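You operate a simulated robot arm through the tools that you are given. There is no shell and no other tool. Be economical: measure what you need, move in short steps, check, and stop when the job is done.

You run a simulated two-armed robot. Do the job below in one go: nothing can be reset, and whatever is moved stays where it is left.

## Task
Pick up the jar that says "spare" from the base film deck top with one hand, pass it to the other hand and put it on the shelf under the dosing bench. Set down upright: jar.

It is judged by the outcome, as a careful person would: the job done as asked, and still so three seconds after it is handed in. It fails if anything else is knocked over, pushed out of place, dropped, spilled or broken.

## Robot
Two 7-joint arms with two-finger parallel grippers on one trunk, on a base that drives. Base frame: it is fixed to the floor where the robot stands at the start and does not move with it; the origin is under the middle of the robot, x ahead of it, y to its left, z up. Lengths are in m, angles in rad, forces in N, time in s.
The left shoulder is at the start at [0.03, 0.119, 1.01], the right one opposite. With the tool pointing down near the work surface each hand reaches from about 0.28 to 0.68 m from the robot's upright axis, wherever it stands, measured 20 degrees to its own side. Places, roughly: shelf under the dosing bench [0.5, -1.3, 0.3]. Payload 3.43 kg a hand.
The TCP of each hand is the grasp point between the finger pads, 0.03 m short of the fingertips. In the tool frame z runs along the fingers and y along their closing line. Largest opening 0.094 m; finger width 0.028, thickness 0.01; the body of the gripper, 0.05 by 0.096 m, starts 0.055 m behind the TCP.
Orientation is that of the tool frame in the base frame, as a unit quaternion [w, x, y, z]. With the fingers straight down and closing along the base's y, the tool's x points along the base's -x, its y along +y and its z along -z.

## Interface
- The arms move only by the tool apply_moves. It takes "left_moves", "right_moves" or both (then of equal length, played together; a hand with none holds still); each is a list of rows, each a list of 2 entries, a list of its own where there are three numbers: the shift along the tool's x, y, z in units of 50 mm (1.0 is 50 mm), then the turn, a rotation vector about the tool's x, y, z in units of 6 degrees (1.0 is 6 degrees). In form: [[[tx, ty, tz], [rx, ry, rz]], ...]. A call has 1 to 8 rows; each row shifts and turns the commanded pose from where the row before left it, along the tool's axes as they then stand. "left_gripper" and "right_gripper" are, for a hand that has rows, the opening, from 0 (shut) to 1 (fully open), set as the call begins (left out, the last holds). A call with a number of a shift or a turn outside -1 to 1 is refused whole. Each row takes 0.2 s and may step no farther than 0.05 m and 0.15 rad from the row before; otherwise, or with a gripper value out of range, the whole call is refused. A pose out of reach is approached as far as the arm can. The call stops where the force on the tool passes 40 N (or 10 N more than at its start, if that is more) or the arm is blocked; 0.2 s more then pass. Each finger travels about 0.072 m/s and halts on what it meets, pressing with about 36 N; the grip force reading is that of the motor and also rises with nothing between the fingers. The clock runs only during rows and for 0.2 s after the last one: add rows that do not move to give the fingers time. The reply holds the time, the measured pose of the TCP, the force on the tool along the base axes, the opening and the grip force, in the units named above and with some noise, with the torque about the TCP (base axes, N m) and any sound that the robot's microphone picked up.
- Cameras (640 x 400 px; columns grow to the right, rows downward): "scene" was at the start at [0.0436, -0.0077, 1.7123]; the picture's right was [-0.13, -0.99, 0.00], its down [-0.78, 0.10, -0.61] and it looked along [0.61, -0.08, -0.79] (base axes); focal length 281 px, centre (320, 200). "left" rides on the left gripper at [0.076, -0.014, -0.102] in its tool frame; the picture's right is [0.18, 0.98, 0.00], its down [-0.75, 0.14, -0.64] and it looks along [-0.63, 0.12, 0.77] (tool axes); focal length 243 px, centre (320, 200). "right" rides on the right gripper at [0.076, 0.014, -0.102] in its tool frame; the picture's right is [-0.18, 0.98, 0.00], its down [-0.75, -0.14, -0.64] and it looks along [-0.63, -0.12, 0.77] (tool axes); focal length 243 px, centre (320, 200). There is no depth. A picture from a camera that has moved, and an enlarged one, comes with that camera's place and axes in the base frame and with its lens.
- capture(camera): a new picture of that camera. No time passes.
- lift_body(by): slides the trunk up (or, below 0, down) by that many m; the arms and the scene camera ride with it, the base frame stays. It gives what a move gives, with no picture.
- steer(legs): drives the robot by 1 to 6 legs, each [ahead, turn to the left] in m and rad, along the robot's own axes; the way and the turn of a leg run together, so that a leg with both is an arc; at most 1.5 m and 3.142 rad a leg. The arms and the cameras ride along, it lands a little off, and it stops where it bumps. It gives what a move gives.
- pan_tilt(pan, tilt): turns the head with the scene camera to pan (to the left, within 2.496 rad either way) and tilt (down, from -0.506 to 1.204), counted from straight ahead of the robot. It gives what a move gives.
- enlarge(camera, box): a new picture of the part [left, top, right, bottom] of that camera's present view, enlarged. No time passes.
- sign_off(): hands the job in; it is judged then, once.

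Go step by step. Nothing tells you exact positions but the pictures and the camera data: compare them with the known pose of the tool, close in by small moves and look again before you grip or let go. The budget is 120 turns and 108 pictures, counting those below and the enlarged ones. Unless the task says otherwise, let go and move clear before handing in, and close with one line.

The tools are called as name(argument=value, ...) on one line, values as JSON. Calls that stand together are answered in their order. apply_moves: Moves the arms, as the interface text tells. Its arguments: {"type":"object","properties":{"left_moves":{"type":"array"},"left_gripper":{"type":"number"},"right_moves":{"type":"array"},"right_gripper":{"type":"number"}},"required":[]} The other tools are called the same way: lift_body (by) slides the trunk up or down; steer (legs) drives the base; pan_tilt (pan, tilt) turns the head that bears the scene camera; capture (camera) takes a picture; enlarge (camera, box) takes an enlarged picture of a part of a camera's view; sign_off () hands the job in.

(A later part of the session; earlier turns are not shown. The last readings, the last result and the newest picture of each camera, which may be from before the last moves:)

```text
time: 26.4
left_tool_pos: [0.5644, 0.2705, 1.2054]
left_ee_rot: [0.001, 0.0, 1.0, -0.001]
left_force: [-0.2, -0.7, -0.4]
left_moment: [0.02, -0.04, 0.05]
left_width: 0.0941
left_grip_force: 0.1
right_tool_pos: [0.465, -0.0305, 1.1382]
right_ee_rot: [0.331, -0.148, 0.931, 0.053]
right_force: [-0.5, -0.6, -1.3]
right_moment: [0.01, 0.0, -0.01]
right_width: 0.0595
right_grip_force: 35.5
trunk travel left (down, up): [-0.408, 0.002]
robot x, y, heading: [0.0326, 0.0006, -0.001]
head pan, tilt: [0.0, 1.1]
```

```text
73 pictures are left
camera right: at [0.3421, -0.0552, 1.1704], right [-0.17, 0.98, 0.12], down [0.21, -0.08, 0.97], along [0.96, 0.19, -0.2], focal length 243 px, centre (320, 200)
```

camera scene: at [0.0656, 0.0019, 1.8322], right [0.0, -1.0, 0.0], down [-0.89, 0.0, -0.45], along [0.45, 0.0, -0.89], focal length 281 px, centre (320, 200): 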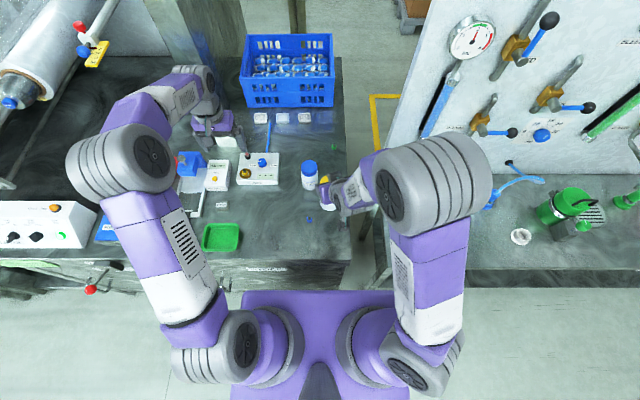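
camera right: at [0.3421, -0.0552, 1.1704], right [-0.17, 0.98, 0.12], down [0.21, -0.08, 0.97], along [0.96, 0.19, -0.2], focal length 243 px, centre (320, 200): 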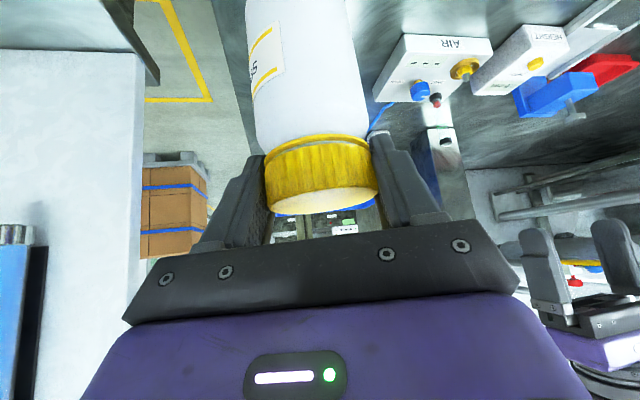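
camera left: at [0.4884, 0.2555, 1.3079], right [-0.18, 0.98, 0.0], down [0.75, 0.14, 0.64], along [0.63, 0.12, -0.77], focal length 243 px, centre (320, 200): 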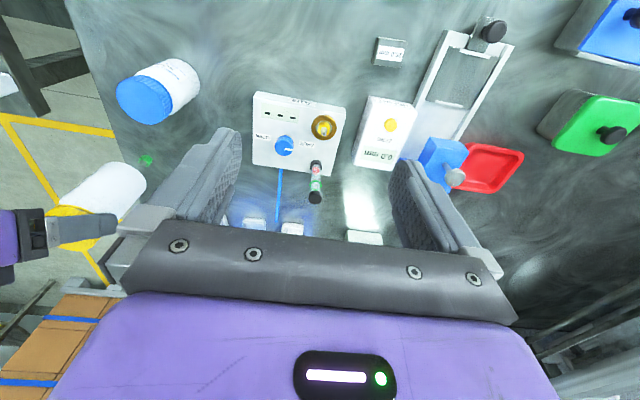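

apply_moves(right_moves=[[[0, 0, 0], [-0.757, 0, -0.932]], [[0, 0, 0], [-0.757, 0, -0.932]], [[0, 0, 0], [-0.757, 0, -0.932]], [[0, 0, 0], [-0.757, 0, -0.932]]])

apply_moves(right_moves=[[[0, 0, 0], [-0.757, 0, -0.932]], [[0, 0, 0], [-0.757, 0, -0.932]], [[0, 0, 0], [-0.757, 0, -0.932]], [[0, 0, 0], [-0.757, 0, -0.932]]])

capture(camera="scene")

capture(camera="right")

```text
time: 27.4
left_tool_pos: [0.5657, 0.2693, 1.2039]
left_ee_rot: [0.0, 0.0, 1.0, -0.001]
left_force: [0.6, 0.1, 0.6]
left_moment: [-0.04, 0.0, 0.01]
left_width: 0.0942
left_grip_force: 0.1
right_tool_pos: [0.4702, -0.0311, 1.1416]
right_ee_rot: [0.307, -0.375, 0.864, 0.133]
right_force: [-0.3, 0.1, -1.0]
right_moment: [-0.07, -0.01, 0.02]
right_width: 0.0588
right_grip_force: 35.9
trunk travel left (down, up): [-0.408, 0.002]
robot x, y, heading: [0.034, 0.002, -0.004]
head pan, tilt: [0.0, 1.1]
```

```text
time: 28.4
left_tool_pos: [0.5659, 0.2679, 1.2044]
left_ee_rot: [0.001, -0.001, 1.0, 0.0]
left_force: [0.1, 0.1, 0.8]
left_moment: [0.01, -0.02, 0.01]
left_width: 0.0941
left_grip_force: 0.0
right_tool_pos: [0.4689, -0.0306, 1.1391]
right_ee_rot: [0.263, -0.579, 0.744, 0.206]
right_force: [-0.3, 0.3, -1.0]
right_moment: [-0.01, 0.0, -0.02]
right_width: 0.0588
right_grip_force: 35.7
trunk travel left (down, up): [-0.408, 0.002]
robot x, y, heading: [0.036, -0.0004, -0.002]
head pan, tilt: [0.0, 1.1]
```

```text
72 pictures are left
camera scene: at [0.0678, 0.0012, 1.8322], right [0.0, -1.0, 0.0], down [-0.89, 0.0, -0.45], along [0.45, 0.0, -0.89], focal length 281 px, centre (320, 200)
```

scene: 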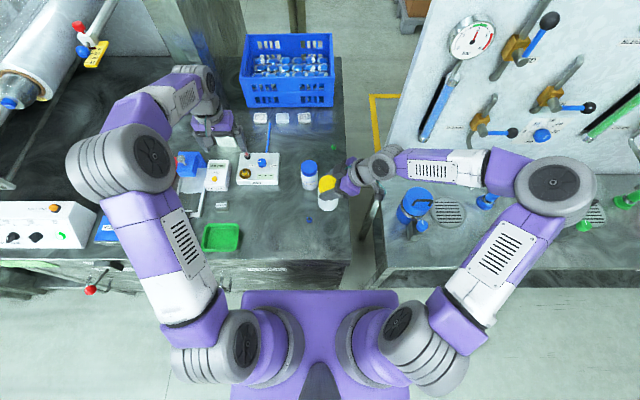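

```text
71 pictures are left
camera right: at [0.4232, -0.1468, 1.1709], right [-0.92, 0.38, 0.12], down [0.18, 0.14, 0.97], along [0.35, 0.91, -0.2], focal length 243 px, centre (320, 200)
```

right: 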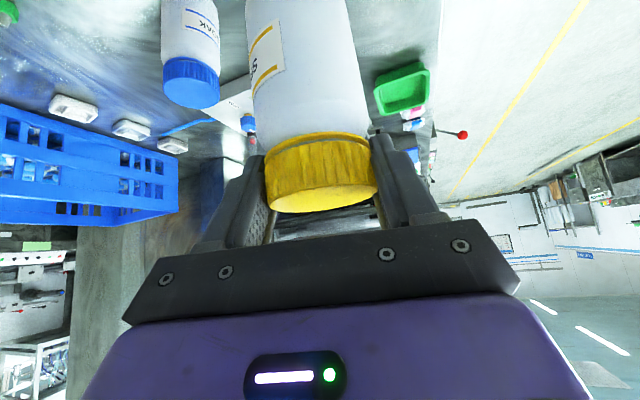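

enlarge(camera="scene", box=[280, 140, 400, 230])

apply_moves(left_moves=[[[0.8, 0, -0.3], [0, 0, 0]], [[0.8, 0, -0.3], [0, 0, 0]], [[0, 0, 0], [0, 0, 1]], [[0, 0, 0], [0, 0, 1]], [[0, 0, 0], [0, 0, 1]], [[0, 0, 0], [0, 0, 1]], [[0, 0, 0], [0, 0, 1]], [[0, 0, 0], [0, 0, 1]]], left_gripper=1)

```text
4.44 times, centred on (340, 185) of scene
camera zoom: at [0.0678, 0.0012, 1.8322], right [0.0, -1.0, 0.0], down [-0.89, 0.0, -0.45], along [0.45, 0.0, -0.89], focal length 1249 px, centre (231, 267)
```

zoom: 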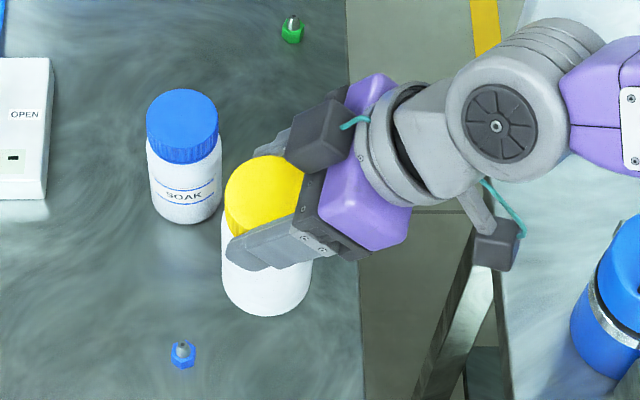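

```text
time: 30.2
left_tool_pos: [0.4859, 0.2705, 1.2335]
left_ee_rot: [0.001, 0.31, 0.951, 0.0]
left_force: [-0.5, 0.0, -0.2]
left_moment: [0.01, -0.01, -0.03]
left_width: 0.0939
left_grip_force: 0.0
right_tool_pos: [0.4681, -0.0304, 1.1397]
right_ee_rot: [0.263, -0.578, 0.744, 0.206]
right_force: [0.4, -0.9, -0.8]
right_moment: [-0.01, -0.03, -0.03]
right_width: 0.0588
right_grip_force: 36.2
trunk travel left (down, up): [-0.408, 0.002]
robot x, y, heading: [0.0362, -0.0034, 0.003]
head pan, tilt: [0.0, 1.1]
```

The jar hangs nearly upright, axis around (0.47, -0.022), base around z 1.02. I'll orient the left hand to point toward -y and pitch it to about 30° below horizontal.

apply_moves(left_moves=[[[0, 0, 0], [0, 0, 1]], [[0, 0, 0], [0, 0, 1]], [[0, 0, 0], [0, 0, 1]], [[0, 0, 0], [0, 0, 1]], [[0, 0, 0], [0, 0, 1]], [[0, 0, 0], [0, 0, 1]], [[0, 0, 0], [0, 0, 1]], [[0, 0, 0], [0, -1, 0]]])

apply_moves(left_moves=[[[0, 0, 0], [0, -1, 0]], [[0, 0, 0], [0, -1, 0]], [[0, 0, 0], [0, -1, 0]], [[0, 0, 0], [0, -1, 0]], [[0, 0, 0], [0, -1, 0]], [[0, 0, 0], [0, -1, 0]], [[0, 0, 0], [0, -1, 0]], [[0, 0, 0], [0, -1, 0]]])

capture(camera="scene")

capture(camera="left")

```text
time: 32.0
left_tool_pos: [0.486, 0.2717, 1.2337]
left_ee_rot: [0.041, 0.629, 0.776, -0.033]
left_force: [-0.3, 0.5, 0.8]
left_moment: [-0.02, 0.01, 0.02]
left_width: 0.094
left_grip_force: 0.1
right_tool_pos: [0.468, -0.03, 1.139]
right_ee_rot: [0.263, -0.578, 0.745, 0.205]
right_force: [0.3, 0.3, -0.3]
right_moment: [-0.03, -0.02, -0.01]
right_width: 0.0588
right_grip_force: 35.7
trunk travel left (down, up): [-0.408, 0.002]
robot x, y, heading: [0.0356, 0.0014, 0.001]
head pan, tilt: [0.0, 1.1]
```

```text
time: 33.9
left_tool_pos: [0.4854, 0.2713, 1.2357]
left_ee_rot: [0.354, 0.56, 0.692, -0.286]
left_force: [2.1, 0.3, 0.0]
left_moment: [-0.01, -0.05, 0.01]
left_width: 0.0939
left_grip_force: 0.1
right_tool_pos: [0.4688, -0.0302, 1.1403]
right_ee_rot: [0.263, -0.578, 0.745, 0.205]
right_force: [1.2, -0.3, -0.1]
right_moment: [-0.05, 0.02, 0.04]
right_width: 0.0589
right_grip_force: 36.0
trunk travel left (down, up): [-0.408, 0.002]
robot x, y, heading: [0.0364, -0.0001, 0.0]
head pan, tilt: [0.0, 1.1]
```

```text
69 pictures are left
camera scene: at [0.0674, 0.0029, 1.8322], right [0.0, -1.0, 0.0], down [-0.89, 0.0, -0.45], along [0.45, 0.0, -0.89], focal length 281 px, centre (320, 200)
```

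scene: 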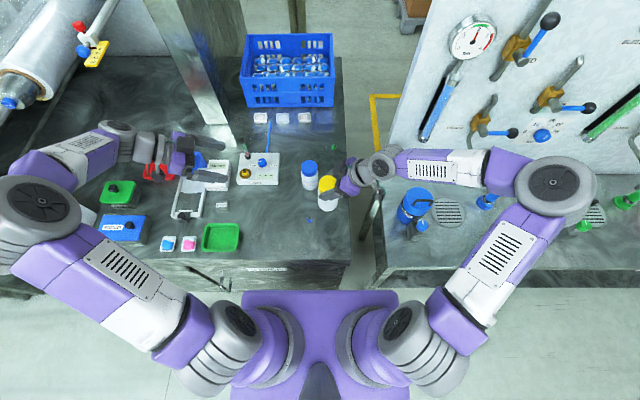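

```text
68 pictures are left
camera left: at [0.4449, 0.3929, 1.2336], right [0.94, 0.31, -0.15], down [0.12, 0.11, 0.99], along [0.32, -0.94, 0.06], focal length 243 px, centre (320, 200)
```

left: 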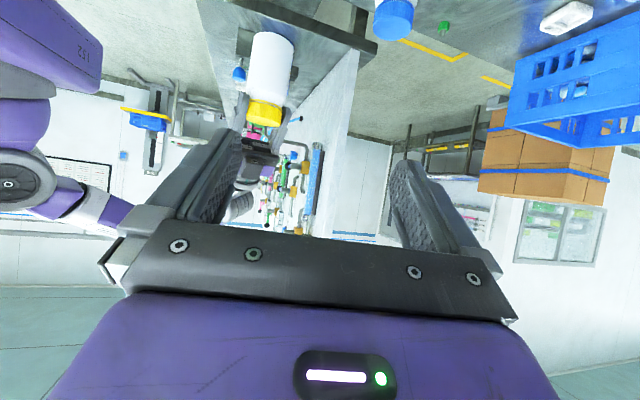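

apply_moves(left_moves=[[[0, 0, 0], [0, -1, 0]], [[0.222, -0.25, 0.725], [0, 0, 0]], [[0.222, -0.25, 0.725], [0, 0, 0]], [[0.222, -0.25, 0.725], [0, 0, 0]], [[0.222, -0.25, 0.725], [0, 0, 0]], [[0.222, -0.25, 0.725], [0, 0, 0]], [[0.222, -0.25, 0.725], [0, 0, 0]]])

capture(camera="left")

enlarge(camera="scene", box=[220, 130, 380, 240])

capture(camera="right")

```text
time: 35.5
left_tool_pos: [0.4426, 0.103, 1.0669]
left_ee_rot: [0.39, 0.544, 0.673, -0.314]
left_force: [0.2, 0.1, -0.4]
left_moment: [-0.01, -0.03, -0.04]
left_width: 0.0939
left_grip_force: 0.0
right_tool_pos: [0.4692, -0.0294, 1.1403]
right_ee_rot: [0.265, -0.577, 0.744, 0.206]
right_force: [-0.5, 0.2, -1.4]
right_moment: [0.01, 0.02, 0.0]
right_width: 0.0588
right_grip_force: 36.1
trunk travel left (down, up): [-0.408, 0.002]
robot x, y, heading: [0.0353, -0.0014, -0.0]
head pan, tilt: [0.0, 1.1]
```

```text
67 pictures are left
camera left: at [0.4021, 0.2243, 1.0526], right [0.94, 0.3, -0.16], down [0.1, 0.2, 0.97], along [0.32, -0.93, 0.16], focal length 243 px, centre (320, 200)
```

left: 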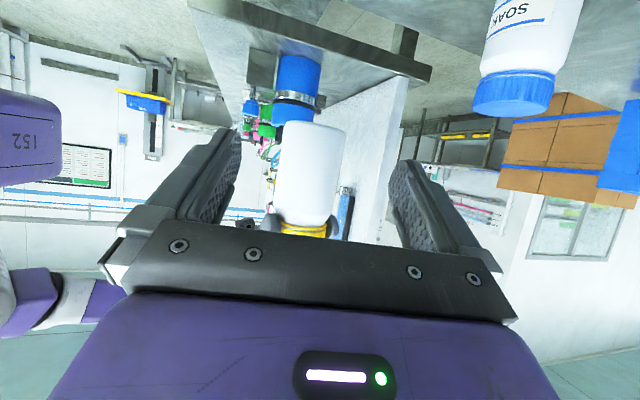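

```text
3.64 times, centred on (300, 185) of scene
camera zoom: at [0.0678, 0.0021, 1.8321], right [0.0, -1.0, 0.0], down [-0.89, 0.0, -0.45], along [0.45, 0.0, -0.89], focal length 1022 px, centre (393, 254)
```

zoom: 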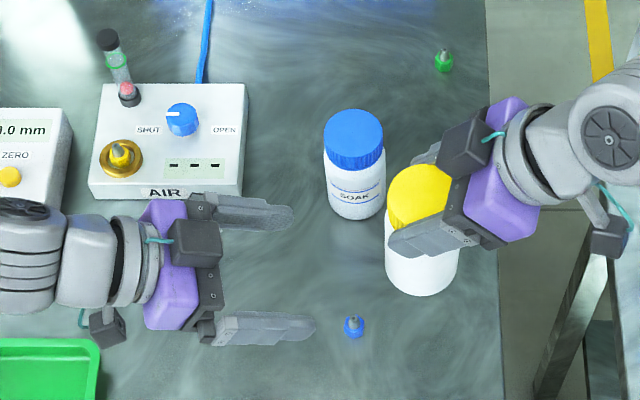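

```text
65 pictures are left
camera right: at [0.423, -0.1458, 1.1708], right [-0.92, 0.38, 0.12], down [0.18, 0.14, 0.97], along [0.36, 0.91, -0.2], focal length 243 px, centre (320, 200)
```

right: 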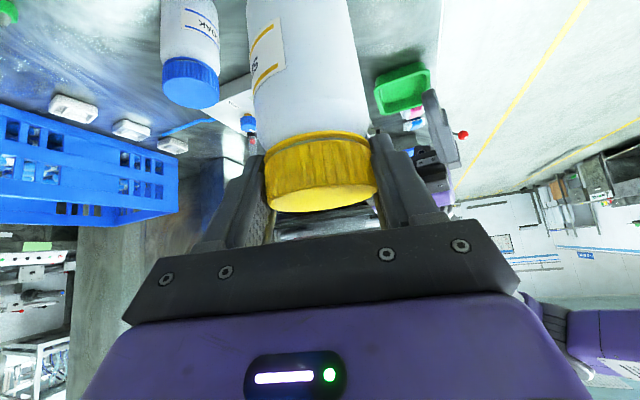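

Left hand is lined up with the jar's lower body. I'll advance horizontally most of the way and check.

apply_moves(left_moves=[[[-0.3, 0, 0.52], [0, 0, 0]], [[-0.3, 0, 0.52], [0, 0, 0]], [[-0.3, 0, 0.52], [0, 0, 0]]])

capture(camera="left")

enlarge(camera="scene", box=[220, 130, 380, 240])

```text
time: 36.2
left_tool_pos: [0.4642, 0.014, 1.068]
left_ee_rot: [0.388, 0.544, 0.674, -0.313]
left_force: [0.0, 0.4, 0.5]
left_moment: [0.0, -0.01, 0.05]
left_width: 0.094
left_grip_force: 0.1
right_tool_pos: [0.4687, -0.029, 1.1395]
right_ee_rot: [0.264, -0.578, 0.744, 0.207]
right_force: [0.0, -0.8, -1.6]
right_moment: [0.01, 0.01, 0.02]
right_width: 0.0588
right_grip_force: 36.0
trunk travel left (down, up): [-0.408, 0.002]
robot x, y, heading: [0.0372, -0.001, -0.001]
head pan, tilt: [0.0, 1.1]
```

```text
64 pictures are left
camera left: at [0.4233, 0.135, 1.0534], right [0.94, 0.3, -0.16], down [0.1, 0.2, 0.97], along [0.32, -0.93, 0.16], focal length 243 px, centre (320, 200)
```

left: 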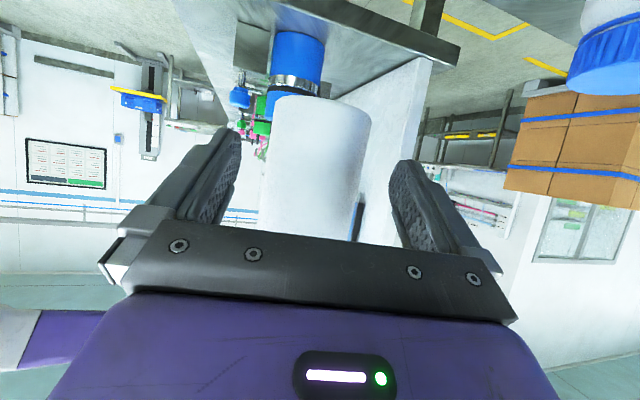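

```text
3.64 times, centred on (300, 185) of scene
camera zoom: at [0.068, 0.001, 1.8322], right [0.0, -1.0, 0.0], down [-0.89, 0.0, -0.45], along [0.45, 0.0, -0.89], focal length 1022 px, centre (393, 254)
```

zoom: 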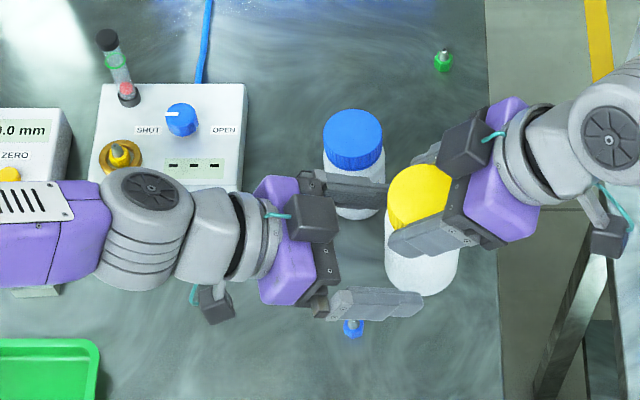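

apply_moves(left_moves=[[[-0.3, 0, 0.52], [0, 0, 0]]])

capture(camera="left")

enlarge(camera="scene", box=[260, 130, 380, 220])

capture(camera="right")

```text
time: 36.6
left_tool_pos: [0.4709, -0.017, 1.0683]
left_ee_rot: [0.388, 0.545, 0.674, -0.313]
left_force: [0.2, -0.2, -0.1]
left_moment: [-0.02, -0.01, -0.02]
left_width: 0.0939
left_grip_force: 0.0
right_tool_pos: [0.4686, -0.0308, 1.1403]
right_ee_rot: [0.264, -0.578, 0.744, 0.206]
right_force: [-0.1, 0.8, -1.5]
right_moment: [0.0, 0.05, 0.03]
right_width: 0.0589
right_grip_force: 35.9
trunk travel left (down, up): [-0.408, 0.002]
robot x, y, heading: [0.0353, -0.0003, 0.002]
head pan, tilt: [0.0, 1.1]
```

```text
62 pictures are left
camera left: at [0.431, 0.1045, 1.0539], right [0.94, 0.3, -0.16], down [0.1, 0.2, 0.97], along [0.32, -0.93, 0.16], focal length 243 px, centre (320, 200)
```

left: 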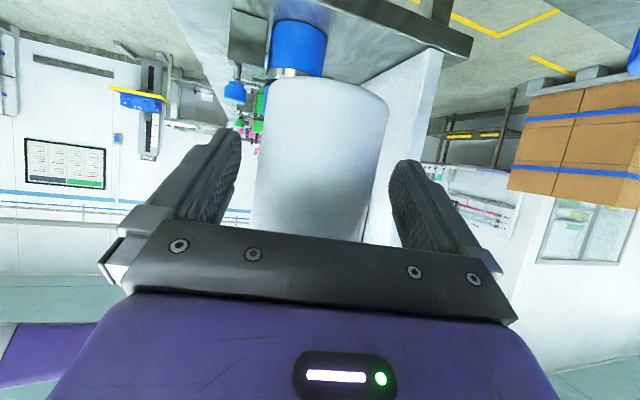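

```text
4.44 times, centred on (320, 175) of scene
camera zoom: at [0.0685, 0.0, 1.8321], right [0.0, -1.0, 0.0], down [-0.89, 0.0, -0.45], along [0.45, 0.0, -0.89], focal length 1249 px, centre (320, 311)
```

zoom: 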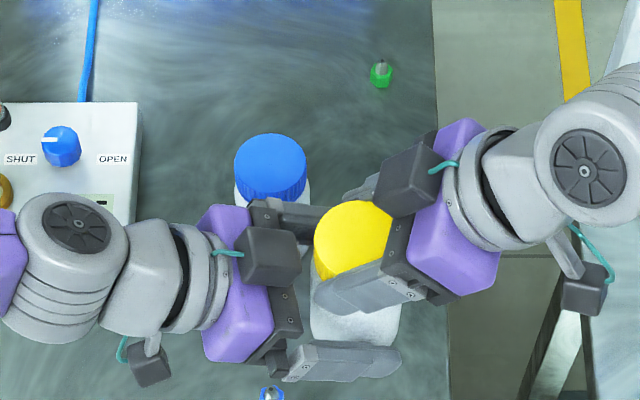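

```text
60 pictures are left
camera right: at [0.4235, -0.1472, 1.1705], right [-0.92, 0.38, 0.12], down [0.18, 0.14, 0.97], along [0.36, 0.91, -0.2], focal length 243 px, centre (320, 200)
```

right: 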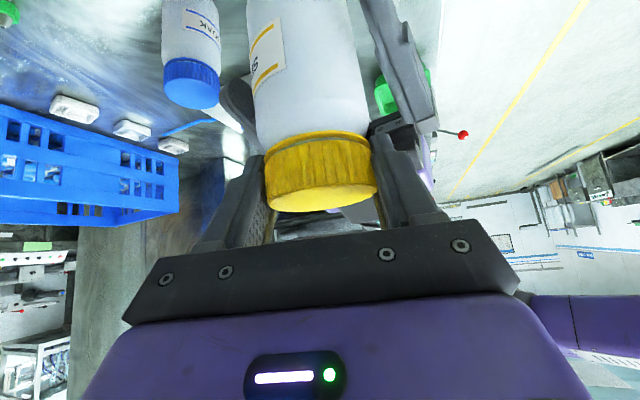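

Jar is centred between the left fingers, no contact yet. Closing the left gripper.

apply_moves(left_moves=[[[0.03, 0, -0.05], [0, 0, 0]], [[0, 0, 0], [0, 0, 0]], [[0, 0, 0], [0, 0, 0]], [[0, 0, 0], [0, 0, 0]]], left_gripper=0)

capture(camera="left")

capture(camera="right")

```text
time: 37.6
left_tool_pos: [0.4688, -0.0134, 1.0685]
left_ee_rot: [0.388, 0.546, 0.672, -0.315]
left_force: [-13.2, -5.2, 0.3]
left_moment: [0.21, -0.97, -0.28]
left_width: 0.0647
left_grip_force: 35.4
right_tool_pos: [0.4685, -0.0302, 1.1405]
right_ee_rot: [0.266, -0.577, 0.744, 0.205]
right_force: [13.1, 5.6, -1.1]
right_moment: [0.17, 0.03, 0.06]
right_width: 0.0587
right_grip_force: 35.8
trunk travel left (down, up): [-0.408, 0.002]
robot x, y, heading: [0.0328, 0.0023, -0.0]
head pan, tilt: [0.0, 1.1]
```

```text
59 pictures are left
camera left: at [0.4289, 0.1079, 1.0537], right [0.94, 0.29, -0.16], down [0.1, 0.2, 0.97], along [0.32, -0.93, 0.16], focal length 243 px, centre (320, 200)
```

left: 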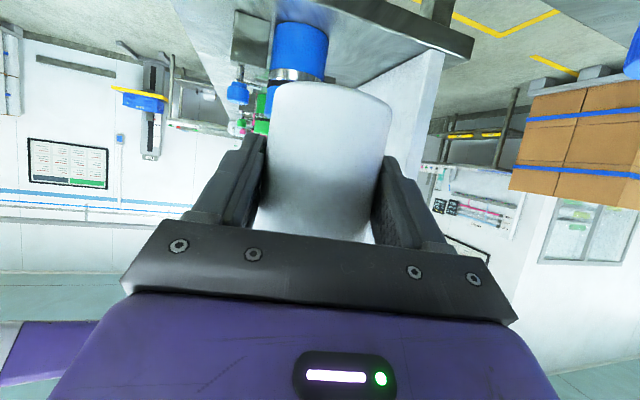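

```text
58 pictures are left
camera right: at [0.4235, -0.1458, 1.1713], right [-0.92, 0.38, 0.12], down [0.18, 0.14, 0.97], along [0.36, 0.91, -0.2], focal length 243 px, centre (320, 200)
```

right: 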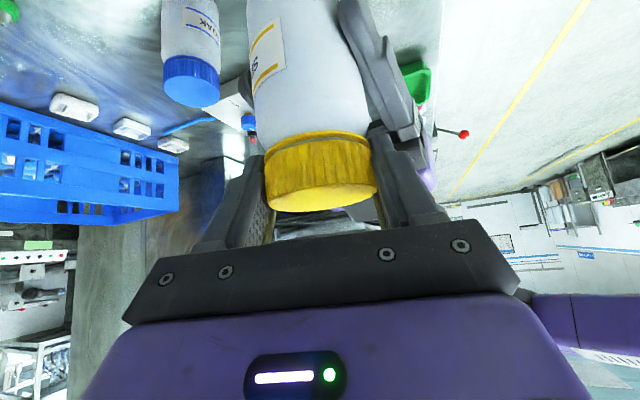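

Both hands hold it, with a 14 N sideways load between them. I'll nudge the left hand about 3 mm to relieve it.

apply_moves(left_moves=[[[0, -0.05, 0], [0, 0, 0]], [[0, 0, 0], [0, 0, 0]]])

```text
time: 38.2
left_tool_pos: [0.4676, -0.0134, 1.069]
left_ee_rot: [0.388, 0.545, 0.674, -0.314]
left_force: [-8.6, -4.7, -6.8]
left_moment: [0.13, -0.64, -0.4]
left_width: 0.0646
left_grip_force: 35.6
right_tool_pos: [0.469, -0.0291, 1.1406]
right_ee_rot: [0.264, -0.578, 0.744, 0.206]
right_force: [8.5, 5.4, 5.3]
right_moment: [0.36, 0.04, 0.24]
right_width: 0.0588
right_grip_force: 36.0
trunk travel left (down, up): [-0.408, 0.002]
robot x, y, heading: [0.0336, -0.0016, 0.002]
head pan, tilt: [0.0, 1.1]
```

apply_moves(left_moves=[[[0, -0.08, 0], [0, 0, 0]], [[0, 0, 0], [0, 0, 0]]])

```text
time: 38.9
left_tool_pos: [0.466, -0.0131, 1.0671]
left_ee_rot: [0.39, 0.543, 0.675, -0.312]
left_force: [5.2, -2.2, -13.5]
left_moment: [0.1, -0.47, -0.02]
left_width: 0.0638
left_grip_force: 35.9
right_tool_pos: [0.4673, -0.0297, 1.1384]
right_ee_rot: [0.262, -0.578, 0.745, 0.207]
right_force: [-4.2, 1.8, 14.3]
right_moment: [0.28, 0.84, 0.07]
right_width: 0.0593
right_grip_force: 36.1
trunk travel left (down, up): [-0.408, 0.002]
robot x, y, heading: [0.0371, -0.001, -0.001]
head pan, tilt: [0.0, 1.1]
```

Now release with the right hand, leaving the jar in the left.

apply_moves(right_moves=[[[0, 0, 0], [0, 0, 0]], [[0, 0, 0], [0, 0, 0]], [[0, 0, 0], [0, 0, 0]]], right_gripper=1)

capture(camera="right")

capture(camera="left")

```text
time: 39.6
left_tool_pos: [0.4633, -0.014, 1.0687]
left_ee_rot: [0.389, 0.545, 0.673, -0.315]
left_force: [-0.1, -0.2, -1.0]
left_moment: [-0.01, 0.02, 0.02]
left_width: 0.0634
left_grip_force: 36.3
right_tool_pos: [0.4687, -0.0296, 1.1389]
right_ee_rot: [0.264, -0.577, 0.745, 0.205]
right_force: [-0.1, 0.5, 0.2]
right_moment: [-0.03, -0.02, 0.02]
right_width: 0.0939
right_grip_force: 0.0
trunk travel left (down, up): [-0.408, 0.002]
robot x, y, heading: [0.0376, -0.0002, 0.002]
head pan, tilt: [0.0, 1.1]
```

```text
57 pictures are left
camera right: at [0.4226, -0.1459, 1.1709], right [-0.92, 0.38, 0.12], down [0.18, 0.14, 0.97], along [0.36, 0.91, -0.2], focal length 243 px, centre (320, 200)
```

right: 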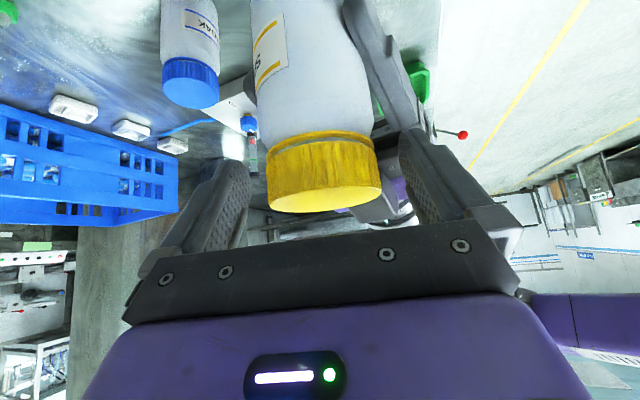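

```text
56 pictures are left
camera left: at [0.4234, 0.1072, 1.0543], right [0.94, 0.3, -0.16], down [0.1, 0.2, 0.97], along [0.32, -0.93, 0.16], focal length 243 px, centre (320, 200)
```

left: 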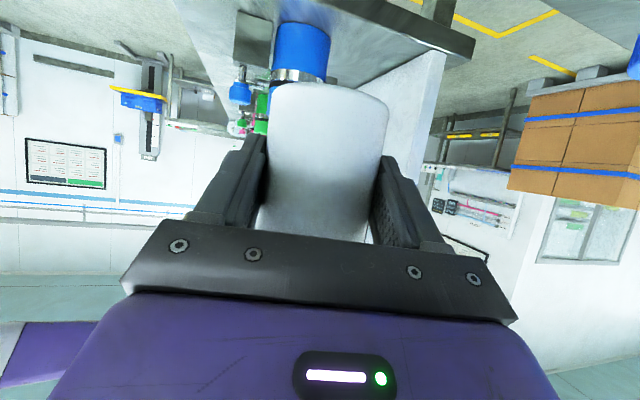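

The jar stays firmly in the left hand. Retracting the right hand straight back along its fingers.

apply_moves(right_moves=[[[0, 0, -0.6], [0, 0, 0]], [[0, 0, -0.8], [0, 0, 0]], [[0, 0, -0.8], [0, 0, 0]], [[0, 0, -0.8], [0, 0, 0]]])

capture(camera="scene")

capture(camera="right")

```text
time: 40.6
left_tool_pos: [0.463, -0.0138, 1.0694]
left_ee_rot: [0.389, 0.545, 0.673, -0.314]
left_force: [-0.4, -0.8, 0.2]
left_moment: [0.01, 0.02, 0.03]
left_width: 0.0627
left_grip_force: 36.2
right_tool_pos: [0.4449, -0.1203, 1.2589]
right_ee_rot: [0.264, -0.579, 0.744, 0.206]
right_force: [-0.3, 0.2, -0.4]
right_moment: [0.0, -0.01, -0.04]
right_width: 0.094
right_grip_force: 0.1
trunk travel left (down, up): [-0.408, 0.002]
robot x, y, heading: [0.0348, 0.005, -0.002]
head pan, tilt: [0.0, 1.1]
```

```text
55 pictures are left
camera scene: at [0.066, 0.0018, 1.8322], right [0.0, -1.0, 0.0], down [-0.89, 0.0, -0.45], along [0.45, 0.0, -0.89], focal length 281 px, centre (320, 200)
```

scene: 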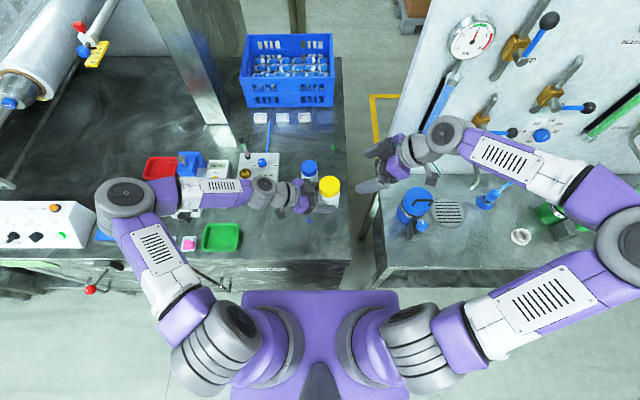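

```text
54 pictures are left
camera right: at [0.3984, -0.237, 1.2907], right [-0.92, 0.38, 0.12], down [0.18, 0.14, 0.97], along [0.35, 0.91, -0.2], focal length 243 px, centre (320, 200)
```

right: 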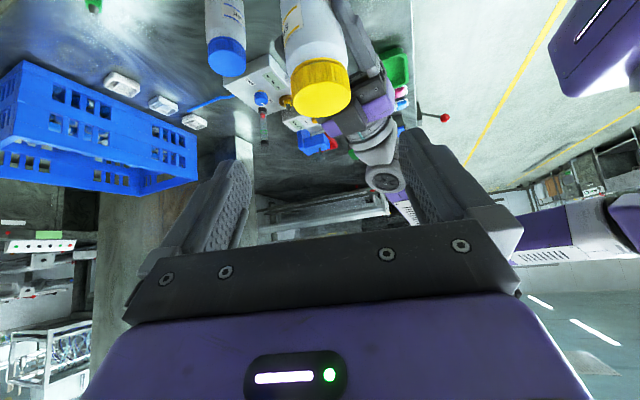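

Handover complete. I'll fold the right arm back in before driving.

apply_moves(right_moves=[[[0, 0, 0], [0.757, 0, 0.932]], [[0, 0, 0], [0.757, 0, 0.932]], [[0, 0, 0], [0.757, 0, 0.932]], [[0, 0, 0], [0.757, 0, 0.932]], [[0, 0, 0], [0.757, 0, 0.932]], [[0, 0, 0], [0.757, 0, 0.932]], [[0, 0, 0], [0.757, 0, 0.932]], [[0, 0, 0], [0.757, 0, 0.932]]])

apply_moves(right_moves=[[[0.6, -0.1, -0.5], [0, 0, 0]], [[0.6, -0.1, -0.5], [0, 0, 0]], [[0.6, -0.1, -0.5], [0, 0, 0]]])

steer(legs=[[-0.45, 0]])

capture(camera="scene")

capture(camera="left")

```text
time: 42.5
left_tool_pos: [0.4638, -0.0142, 1.0692]
left_ee_rot: [0.389, 0.545, 0.673, -0.315]
left_force: [-0.1, -0.5, 0.6]
left_moment: [0.01, 0.03, 0.0]
left_width: 0.0627
left_grip_force: 35.9
right_tool_pos: [0.4456, -0.1229, 1.257]
right_ee_rot: [0.329, -0.149, 0.931, 0.053]
right_force: [-0.9, 0.0, 0.5]
right_moment: [0.02, 0.0, 0.0]
right_width: 0.0938
right_grip_force: 0.0
trunk travel left (down, up): [-0.408, 0.002]
robot x, y, heading: [0.0335, -0.0018, 0.005]
head pan, tilt: [0.0, 1.1]
```

```text
time: 43.2
left_tool_pos: [0.4639, -0.0143, 1.0682]
left_ee_rot: [0.389, 0.545, 0.673, -0.314]
left_force: [0.2, -0.3, -0.5]
left_moment: [0.01, -0.07, -0.01]
left_width: 0.063
left_grip_force: 36.2
right_tool_pos: [0.3713, -0.1821, 1.2882]
right_ee_rot: [0.33, -0.149, 0.931, 0.055]
right_force: [0.1, 0.5, 0.0]
right_moment: [0.02, -0.04, -0.01]
right_width: 0.094
right_grip_force: 0.1
right hand out of reach, approached as far as the arm can: row 2, 3
trunk travel left (down, up): [-0.408, 0.002]
robot x, y, heading: [0.0333, -0.0022, 0.001]
head pan, tilt: [0.0, 1.1]
```

```text
time: 46.0
left_tool_pos: [0.0084, -0.0143, 1.0685]
left_ee_rot: [0.387, 0.547, 0.672, -0.316]
left_force: [-0.8, 0.3, -0.4]
left_moment: [0.02, 0.0, -0.02]
left_width: 0.063
left_grip_force: 35.7
right_tool_pos: [-0.0819, -0.1804, 1.2871]
right_ee_rot: [0.329, -0.146, 0.931, 0.053]
right_force: [-0.1, 0.3, 0.0]
right_moment: [0.01, 0.0, 0.0]
right_width: 0.0944
right_grip_force: 0.0
trunk travel left (down, up): [-0.408, 0.002]
robot x, y, heading: [-0.4211, -0.0011, -0.003]
head pan, tilt: [0.0, 1.1]
```

```text
53 pictures are left
camera scene: at [-0.3887, 0.0026, 1.8322], right [0.0, -1.0, 0.0], down [-0.89, 0.0, -0.45], along [0.45, 0.0, -0.89], focal length 281 px, centre (320, 200)
```

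scene: 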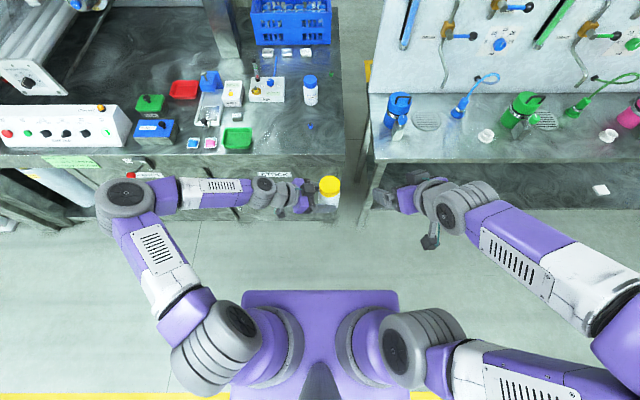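

```text
52 pictures are left
camera left: at [-0.0321, 0.1064, 1.0542], right [0.94, 0.29, -0.16], down [0.1, 0.2, 0.97], along [0.32, -0.93, 0.16], focal length 243 px, centre (320, 200)
```

left: 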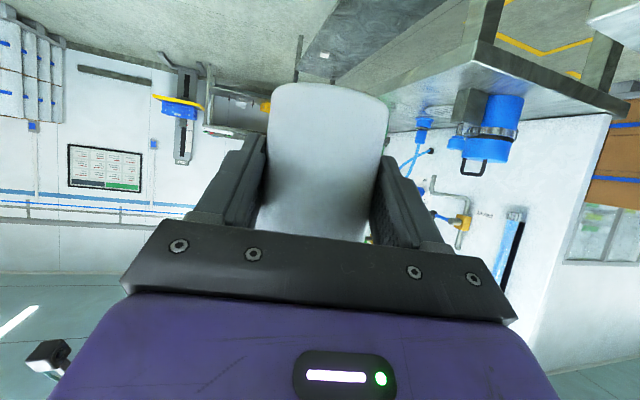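

Clear of the deck. Turning right and heading along the bench after checking the way.

steer(legs=[[0, -1.571]])

pan_tilt(pan=0.3, tilt=0.6)

capture(camera="scene")

```text
time: 50.2
left_tool_pos: [-0.4308, -0.4297, 1.069]
left_ee_rot: [0.055, 0.861, 0.096, -0.496]
left_force: [-0.4, 0.6, -0.3]
left_moment: [0.02, -0.02, 0.0]
left_width: 0.0627
left_grip_force: 36.7
right_tool_pos: [-0.5976, -0.3401, 1.2881]
right_ee_rot: [0.27, 0.55, 0.766, -0.194]
right_force: [-0.5, 0.4, 0.2]
right_moment: [-0.03, -0.03, 0.02]
right_width: 0.0937
right_grip_force: 0.1
trunk travel left (down, up): [-0.408, 0.002]
robot x, y, heading: [-0.4205, 0.0019, -1.551]
head pan, tilt: [0.0, 1.1]
```

```text
time: 51.1
left_tool_pos: [-0.4307, -0.4284, 1.0683]
left_ee_rot: [0.055, 0.861, 0.096, -0.496]
left_force: [0.1, 0.8, 0.3]
left_moment: [-0.02, -0.02, 0.01]
left_width: 0.063
left_grip_force: 36.2
right_tool_pos: [-0.598, -0.3396, 1.2878]
right_ee_rot: [0.271, 0.55, 0.766, -0.193]
right_force: [0.0, 0.0, -0.1]
right_moment: [-0.01, 0.02, 0.04]
right_width: 0.094
right_grip_force: 0.0
trunk travel left (down, up): [-0.408, 0.002]
robot x, y, heading: [-0.4231, -0.0012, -1.56]
head pan, tilt: [0.3, 0.6]
```

```text
51 pictures are left
camera scene: at [-0.3951, -0.0516, 1.8707], right [-0.95, -0.31, 0.0], down [-0.17, 0.54, -0.82], along [0.25, -0.78, -0.57], focal length 281 px, centre (320, 200)
```

scene: 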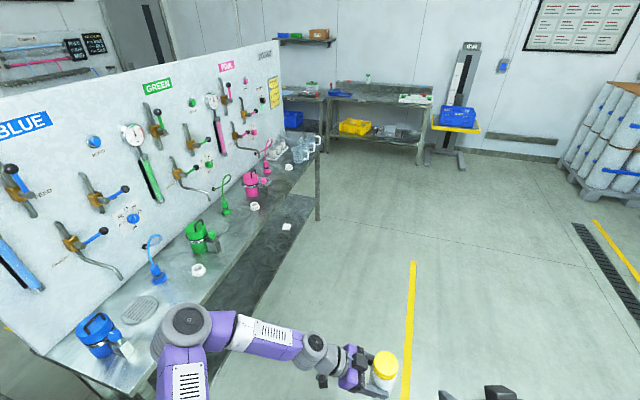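

The way is clear. I'll drive 1.3 m along the bench, turn to face it, and look under it.

steer(legs=[[1.3, 0], [0, 1.56]])

pan_tilt(pan=0, tilt=0.8)

capture(camera="scene")

```text
time: 61.6
left_tool_pos: [0.0484, -1.2868, 1.0695]
left_ee_rot: [0.401, 0.517, 0.695, -0.299]
left_force: [0.2, 0.1, 0.3]
left_moment: [0.04, -0.01, -0.04]
left_width: 0.0624
left_grip_force: 35.6
right_tool_pos: [-0.0285, -1.46, 1.2871]
right_ee_rot: [0.326, -0.186, 0.925, 0.066]
right_force: [-0.4, 0.1, -0.1]
right_moment: [-0.01, -0.01, -0.02]
right_width: 0.0941
right_grip_force: 0.0
trunk travel left (down, up): [-0.408, 0.002]
robot x, y, heading: [-0.3817, -1.3078, 0.083]
head pan, tilt: [0.3, 0.6]
```

```text
time: 62.4
left_tool_pos: [0.0493, -1.2875, 1.0684]
left_ee_rot: [0.402, 0.517, 0.694, -0.299]
left_force: [0.4, 0.5, 0.0]
left_moment: [-0.01, -0.01, -0.01]
left_width: 0.0626
left_grip_force: 36.2
right_tool_pos: [-0.0292, -1.4599, 1.2872]
right_ee_rot: [0.327, -0.186, 0.924, 0.065]
right_force: [-0.1, 0.0, 0.2]
right_moment: [0.0, -0.02, 0.0]
right_width: 0.0938
right_grip_force: 0.1
trunk travel left (down, up): [-0.408, 0.002]
robot x, y, heading: [-0.3771, -1.3085, 0.079]
head pan, tilt: [0.0, 0.799]
```

```text
50 pictures are left
camera scene: at [-0.3307, -1.3015, 1.854], right [0.08, -1.0, 0.0], down [-0.71, -0.06, -0.7], along [0.7, 0.06, -0.72], focal length 281 px, centre (320, 200)
```

scene: 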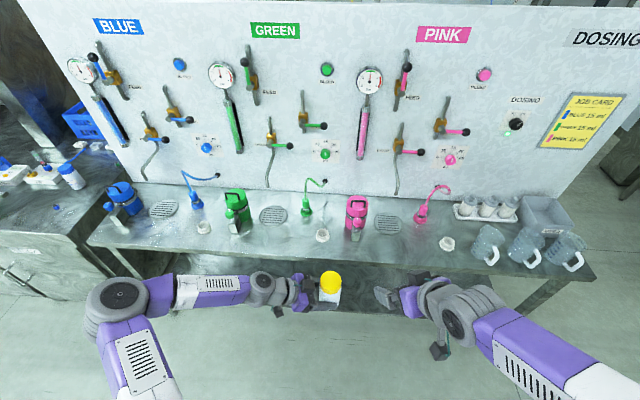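

This is the dosing bench. I'll lower the trunk so the head and the arm can get at the shelf level, then look under the bench.

lift_body(by=-0.4)

pan_tilt(pan=0, tilt=0.75)

capture(camera="scene")

capture(camera="right")

```text
time: 66.2
left_tool_pos: [0.0475, -1.2865, 0.6694]
left_ee_rot: [0.402, 0.516, 0.695, -0.298]
left_force: [0.2, 0.2, 0.0]
left_moment: [0.01, 0.01, -0.01]
left_width: 0.0627
left_grip_force: 35.5
right_tool_pos: [-0.0288, -1.4595, 0.8887]
right_ee_rot: [0.327, -0.185, 0.924, 0.066]
right_force: [-0.1, 0.2, -0.3]
right_moment: [0.0, -0.01, -0.01]
right_width: 0.094
right_grip_force: 0.1
trunk travel left (down, up): [-0.008, 0.402]
robot x, y, heading: [-0.3803, -1.3099, 0.08]
head pan, tilt: [0.0, 0.799]
```

```text
time: 66.8
left_tool_pos: [0.048, -1.2873, 0.6682]
left_ee_rot: [0.401, 0.517, 0.695, -0.298]
left_force: [0.3, -0.2, -0.5]
left_moment: [0.04, -0.04, 0.0]
left_width: 0.0627
left_grip_force: 36.0
right_tool_pos: [-0.0288, -1.4602, 0.8876]
right_ee_rot: [0.326, -0.186, 0.925, 0.066]
right_force: [-0.1, 0.5, 0.3]
right_moment: [0.01, 0.03, 0.01]
right_width: 0.0941
right_grip_force: 0.0
trunk travel left (down, up): [-0.008, 0.402]
robot x, y, heading: [-0.3775, -1.3037, 0.086]
head pan, tilt: [0.0, 0.75]
```

```text
49 pictures are left
camera scene: at [-0.3285, -1.3014, 1.4579], right [0.08, -1.0, 0.0], down [-0.68, -0.06, -0.73], along [0.73, 0.06, -0.68], focal length 281 px, centre (320, 200)
```

scene: 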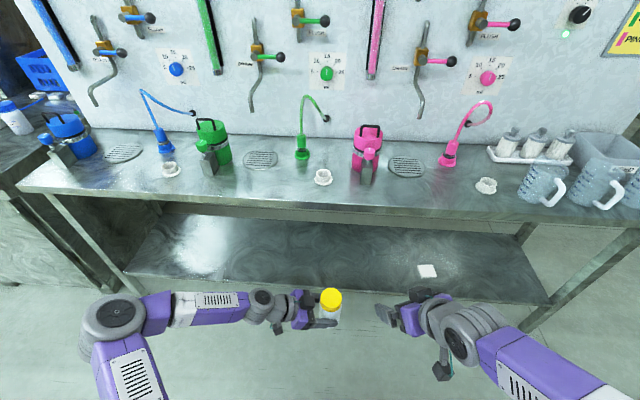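

```text
48 pictures are left
camera right: at [-0.1493, -1.4946, 0.9194], right [-0.25, 0.96, 0.12], down [0.22, -0.06, 0.97], along [0.94, 0.27, -0.2], focal length 243 px, centre (320, 200)
```

right: 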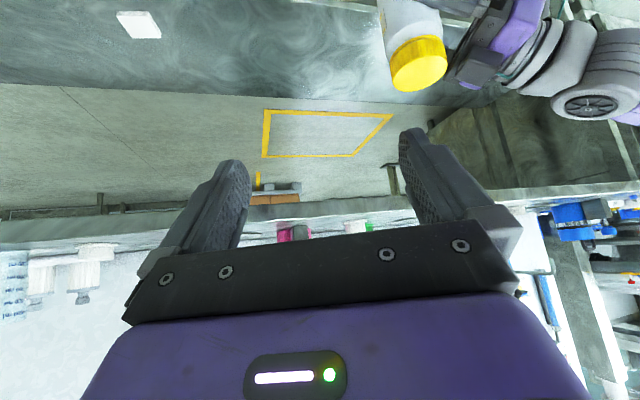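

The shelf is clear: front edge around x 0.345, back around 0.72, z about 0.3. I'll move the left hand forward and down in front of it, then swing it to point at the shelf.

apply_moves(left_moves=[[[0.388, 0.608, 0.29], [0, 0, 0]], [[0.388, 0.608, 0.29], [0, 0, 0]], [[0.388, 0.608, 0.29], [0, 0, 0]], [[0.388, 0.608, 0.29], [0, 0, 0]], [[0.388, 0.608, 0.29], [0, 0, 0]]])

apply_moves(left_moves=[[[0, 0, 0], [-0.996, 0, -0.575]], [[0, 0, 0], [-0.996, 0, -0.575]], [[0, 0, 0], [-0.996, 0, -0.575]], [[0, 0, 0], [-0.996, 0, -0.575]], [[0, 0, 0], [-0.996, 0, -0.575]]])

capture(camera="scene")

```text
time: 68.0
left_tool_pos: [0.2002, -1.2558, 0.5487]
left_ee_rot: [0.401, 0.517, 0.694, -0.299]
left_force: [-0.6, 0.4, -0.4]
left_moment: [0.02, 0.03, -0.05]
left_width: 0.0628
left_grip_force: 36.3
right_tool_pos: [-0.0275, -1.4602, 0.8882]
right_ee_rot: [0.326, -0.186, 0.925, 0.066]
right_force: [0.6, 0.2, -0.3]
right_moment: [0.02, 0.01, -0.05]
right_width: 0.094
right_grip_force: 0.0
trunk travel left (down, up): [-0.008, 0.402]
robot x, y, heading: [-0.3795, -1.3076, 0.084]
head pan, tilt: [0.0, 0.75]
```

```text
time: 69.2
left_tool_pos: [0.1992, -1.257, 0.5477]
left_ee_rot: [0.472, 0.287, 0.817, -0.165]
left_force: [0.0, -0.6, 1.1]
left_moment: [-0.01, 0.03, -0.02]
left_width: 0.0625
left_grip_force: 36.0
right_tool_pos: [-0.028, -1.4599, 0.8887]
right_ee_rot: [0.327, -0.186, 0.924, 0.067]
right_force: [0.2, 0.3, 0.6]
right_moment: [0.0, 0.03, -0.01]
right_width: 0.0939
right_grip_force: 0.1
trunk travel left (down, up): [-0.008, 0.402]
robot x, y, heading: [-0.3785, -1.3079, 0.085]
head pan, tilt: [0.0, 0.75]
```

```text
47 pictures are left
camera scene: at [-0.3284, -1.3016, 1.4579], right [0.08, -1.0, 0.0], down [-0.68, -0.06, -0.73], along [0.73, 0.06, -0.68], focal length 281 px, centre (320, 200)
```

scene: 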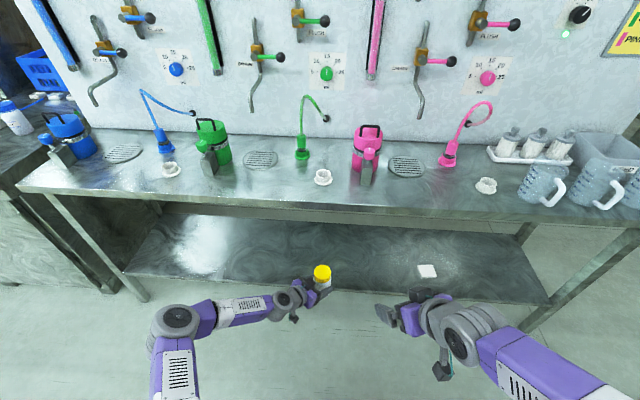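

apply_moves(left_moves=[[[0, 0, 0], [-0.996, 0, -0.575]], [[0, 0, 0], [-0.996, 0, -0.575]], [[0, 0, 0], [-0.996, 0, -0.575]], [[0, 0, 0], [-0.996, 0, -0.575]], [[0.693, 0, 0.4], [0, 0, 0]], [[0.693, 0, 0.4], [0, 0, 0]], [[0.693, 0, 0.4], [0, 0, 0]]])

capture(camera="left")

capture(camera="right")

enlarge(camera="scene", box=[240, 220, 400, 330])

```text
time: 70.8
left_tool_pos: [0.1991, -1.2542, 0.4312]
left_ee_rot: [0.499, 0.084, 0.861, -0.048]
left_force: [0.5, -0.2, 0.0]
left_moment: [0.04, 0.01, 0.0]
left_width: 0.0626
left_grip_force: 36.1
right_tool_pos: [-0.0296, -1.4599, 0.8877]
right_ee_rot: [0.326, -0.186, 0.925, 0.066]
right_force: [-0.1, 0.3, -1.0]
right_moment: [-0.01, 0.01, 0.0]
right_width: 0.0938
right_grip_force: 0.1
trunk travel left (down, up): [-0.008, 0.402]
robot x, y, heading: [-0.381, -1.3057, 0.082]
head pan, tilt: [0.0, 0.75]
```

```text
46 pictures are left
camera left: at [0.0718, -1.2435, 0.4166], right [0.1, 0.98, -0.16], down [-0.15, 0.17, 0.97], along [0.98, -0.07, 0.17], focal length 243 px, centre (320, 200)
```

left: 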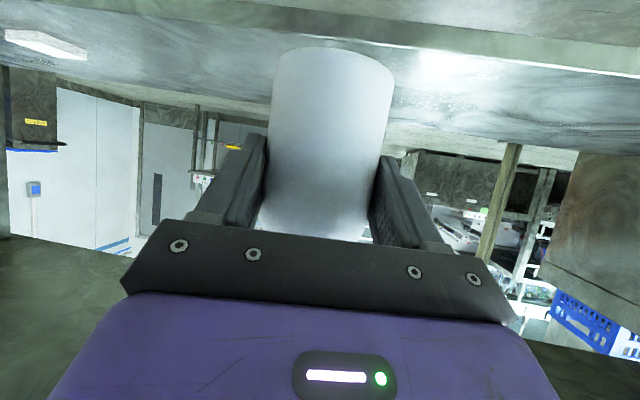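

```text
45 pictures are left
camera right: at [-0.1493, -1.4946, 0.9193], right [-0.25, 0.96, 0.12], down [0.22, -0.06, 0.97], along [0.94, 0.27, -0.2], focal length 243 px, centre (320, 200)
```

right: 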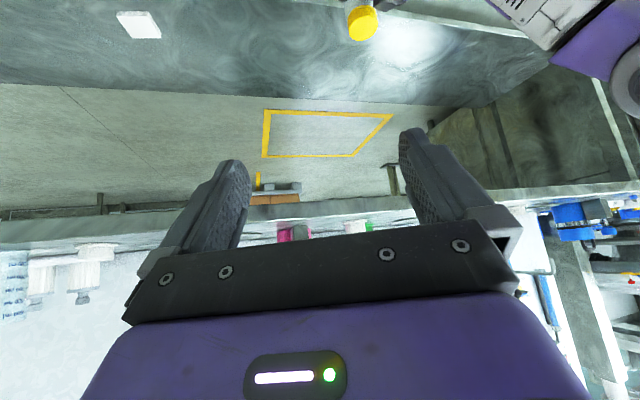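

```text
3.64 times, centred on (320, 275) of scene
camera zoom: at [-0.3284, -1.3015, 1.4579], right [0.08, -1.0, 0.0], down [-0.68, -0.06, -0.73], along [0.73, 0.06, -0.68], focal length 1022 px, centre (320, -73)
```

zoom: 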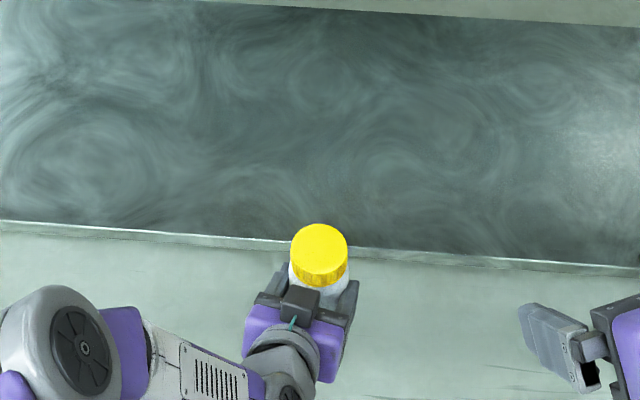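

The jar has slid slightly lower in the grip, with its base now about 7 cm below the TCP at z≈0.36, but it's still upright and clear of the shelf. I'll drive ahead 0.17 m to bring it over the shelf.

steer(legs=[[0.17, 0]])

capture(camera="left")

capture(camera="scene")

capture(camera="right")

```text
time: 72.3
left_tool_pos: [0.3652, -1.2372, 0.4307]
left_ee_rot: [0.497, 0.082, 0.863, -0.048]
left_force: [-0.1, 1.3, -0.2]
left_moment: [-0.02, 0.02, -0.01]
left_width: 0.0625
left_grip_force: 36.1
right_tool_pos: [0.1387, -1.4431, 0.8871]
right_ee_rot: [0.327, -0.188, 0.924, 0.067]
right_force: [0.4, 0.1, -0.4]
right_moment: [-0.02, 0.02, 0.03]
right_width: 0.0938
right_grip_force: 0.1
trunk travel left (down, up): [-0.008, 0.402]
robot x, y, heading: [-0.2152, -1.2942, 0.084]
head pan, tilt: [0.0, 0.75]
```

```text
43 pictures are left
camera left: at [0.2373, -1.2273, 0.4165], right [0.09, 0.98, -0.16], down [-0.15, 0.17, 0.97], along [0.98, -0.07, 0.16], focal length 243 px, centre (320, 200)
```

left: 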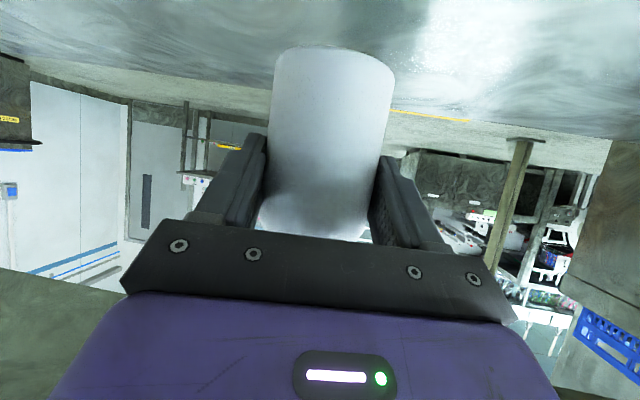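

```text
42 pictures are left
camera scene: at [-0.1618, -1.287, 1.4579], right [0.09, -1.0, 0.0], down [-0.68, -0.06, -0.73], along [0.73, 0.06, -0.68], focal length 281 px, centre (320, 200)
```

scene: 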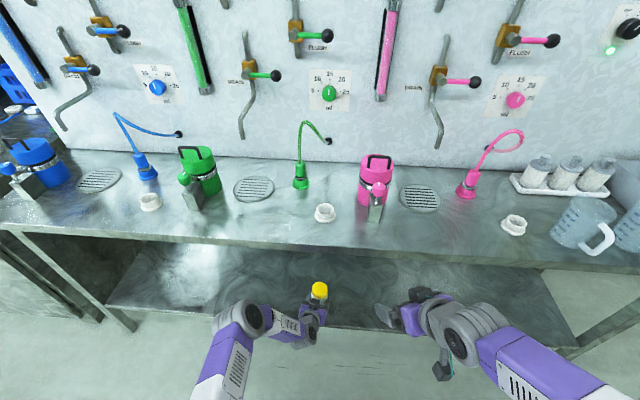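

```text
41 pictures are left
camera right: at [0.018, -1.4793, 0.9193], right [-0.25, 0.96, 0.12], down [0.22, -0.06, 0.97], along [0.94, 0.27, -0.2], focal length 243 px, centre (320, 200)
```

right: 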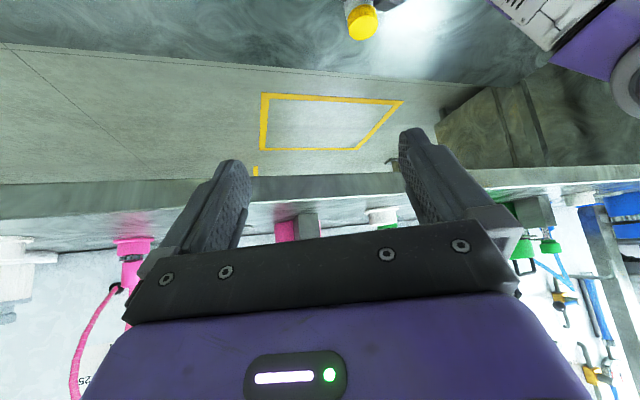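

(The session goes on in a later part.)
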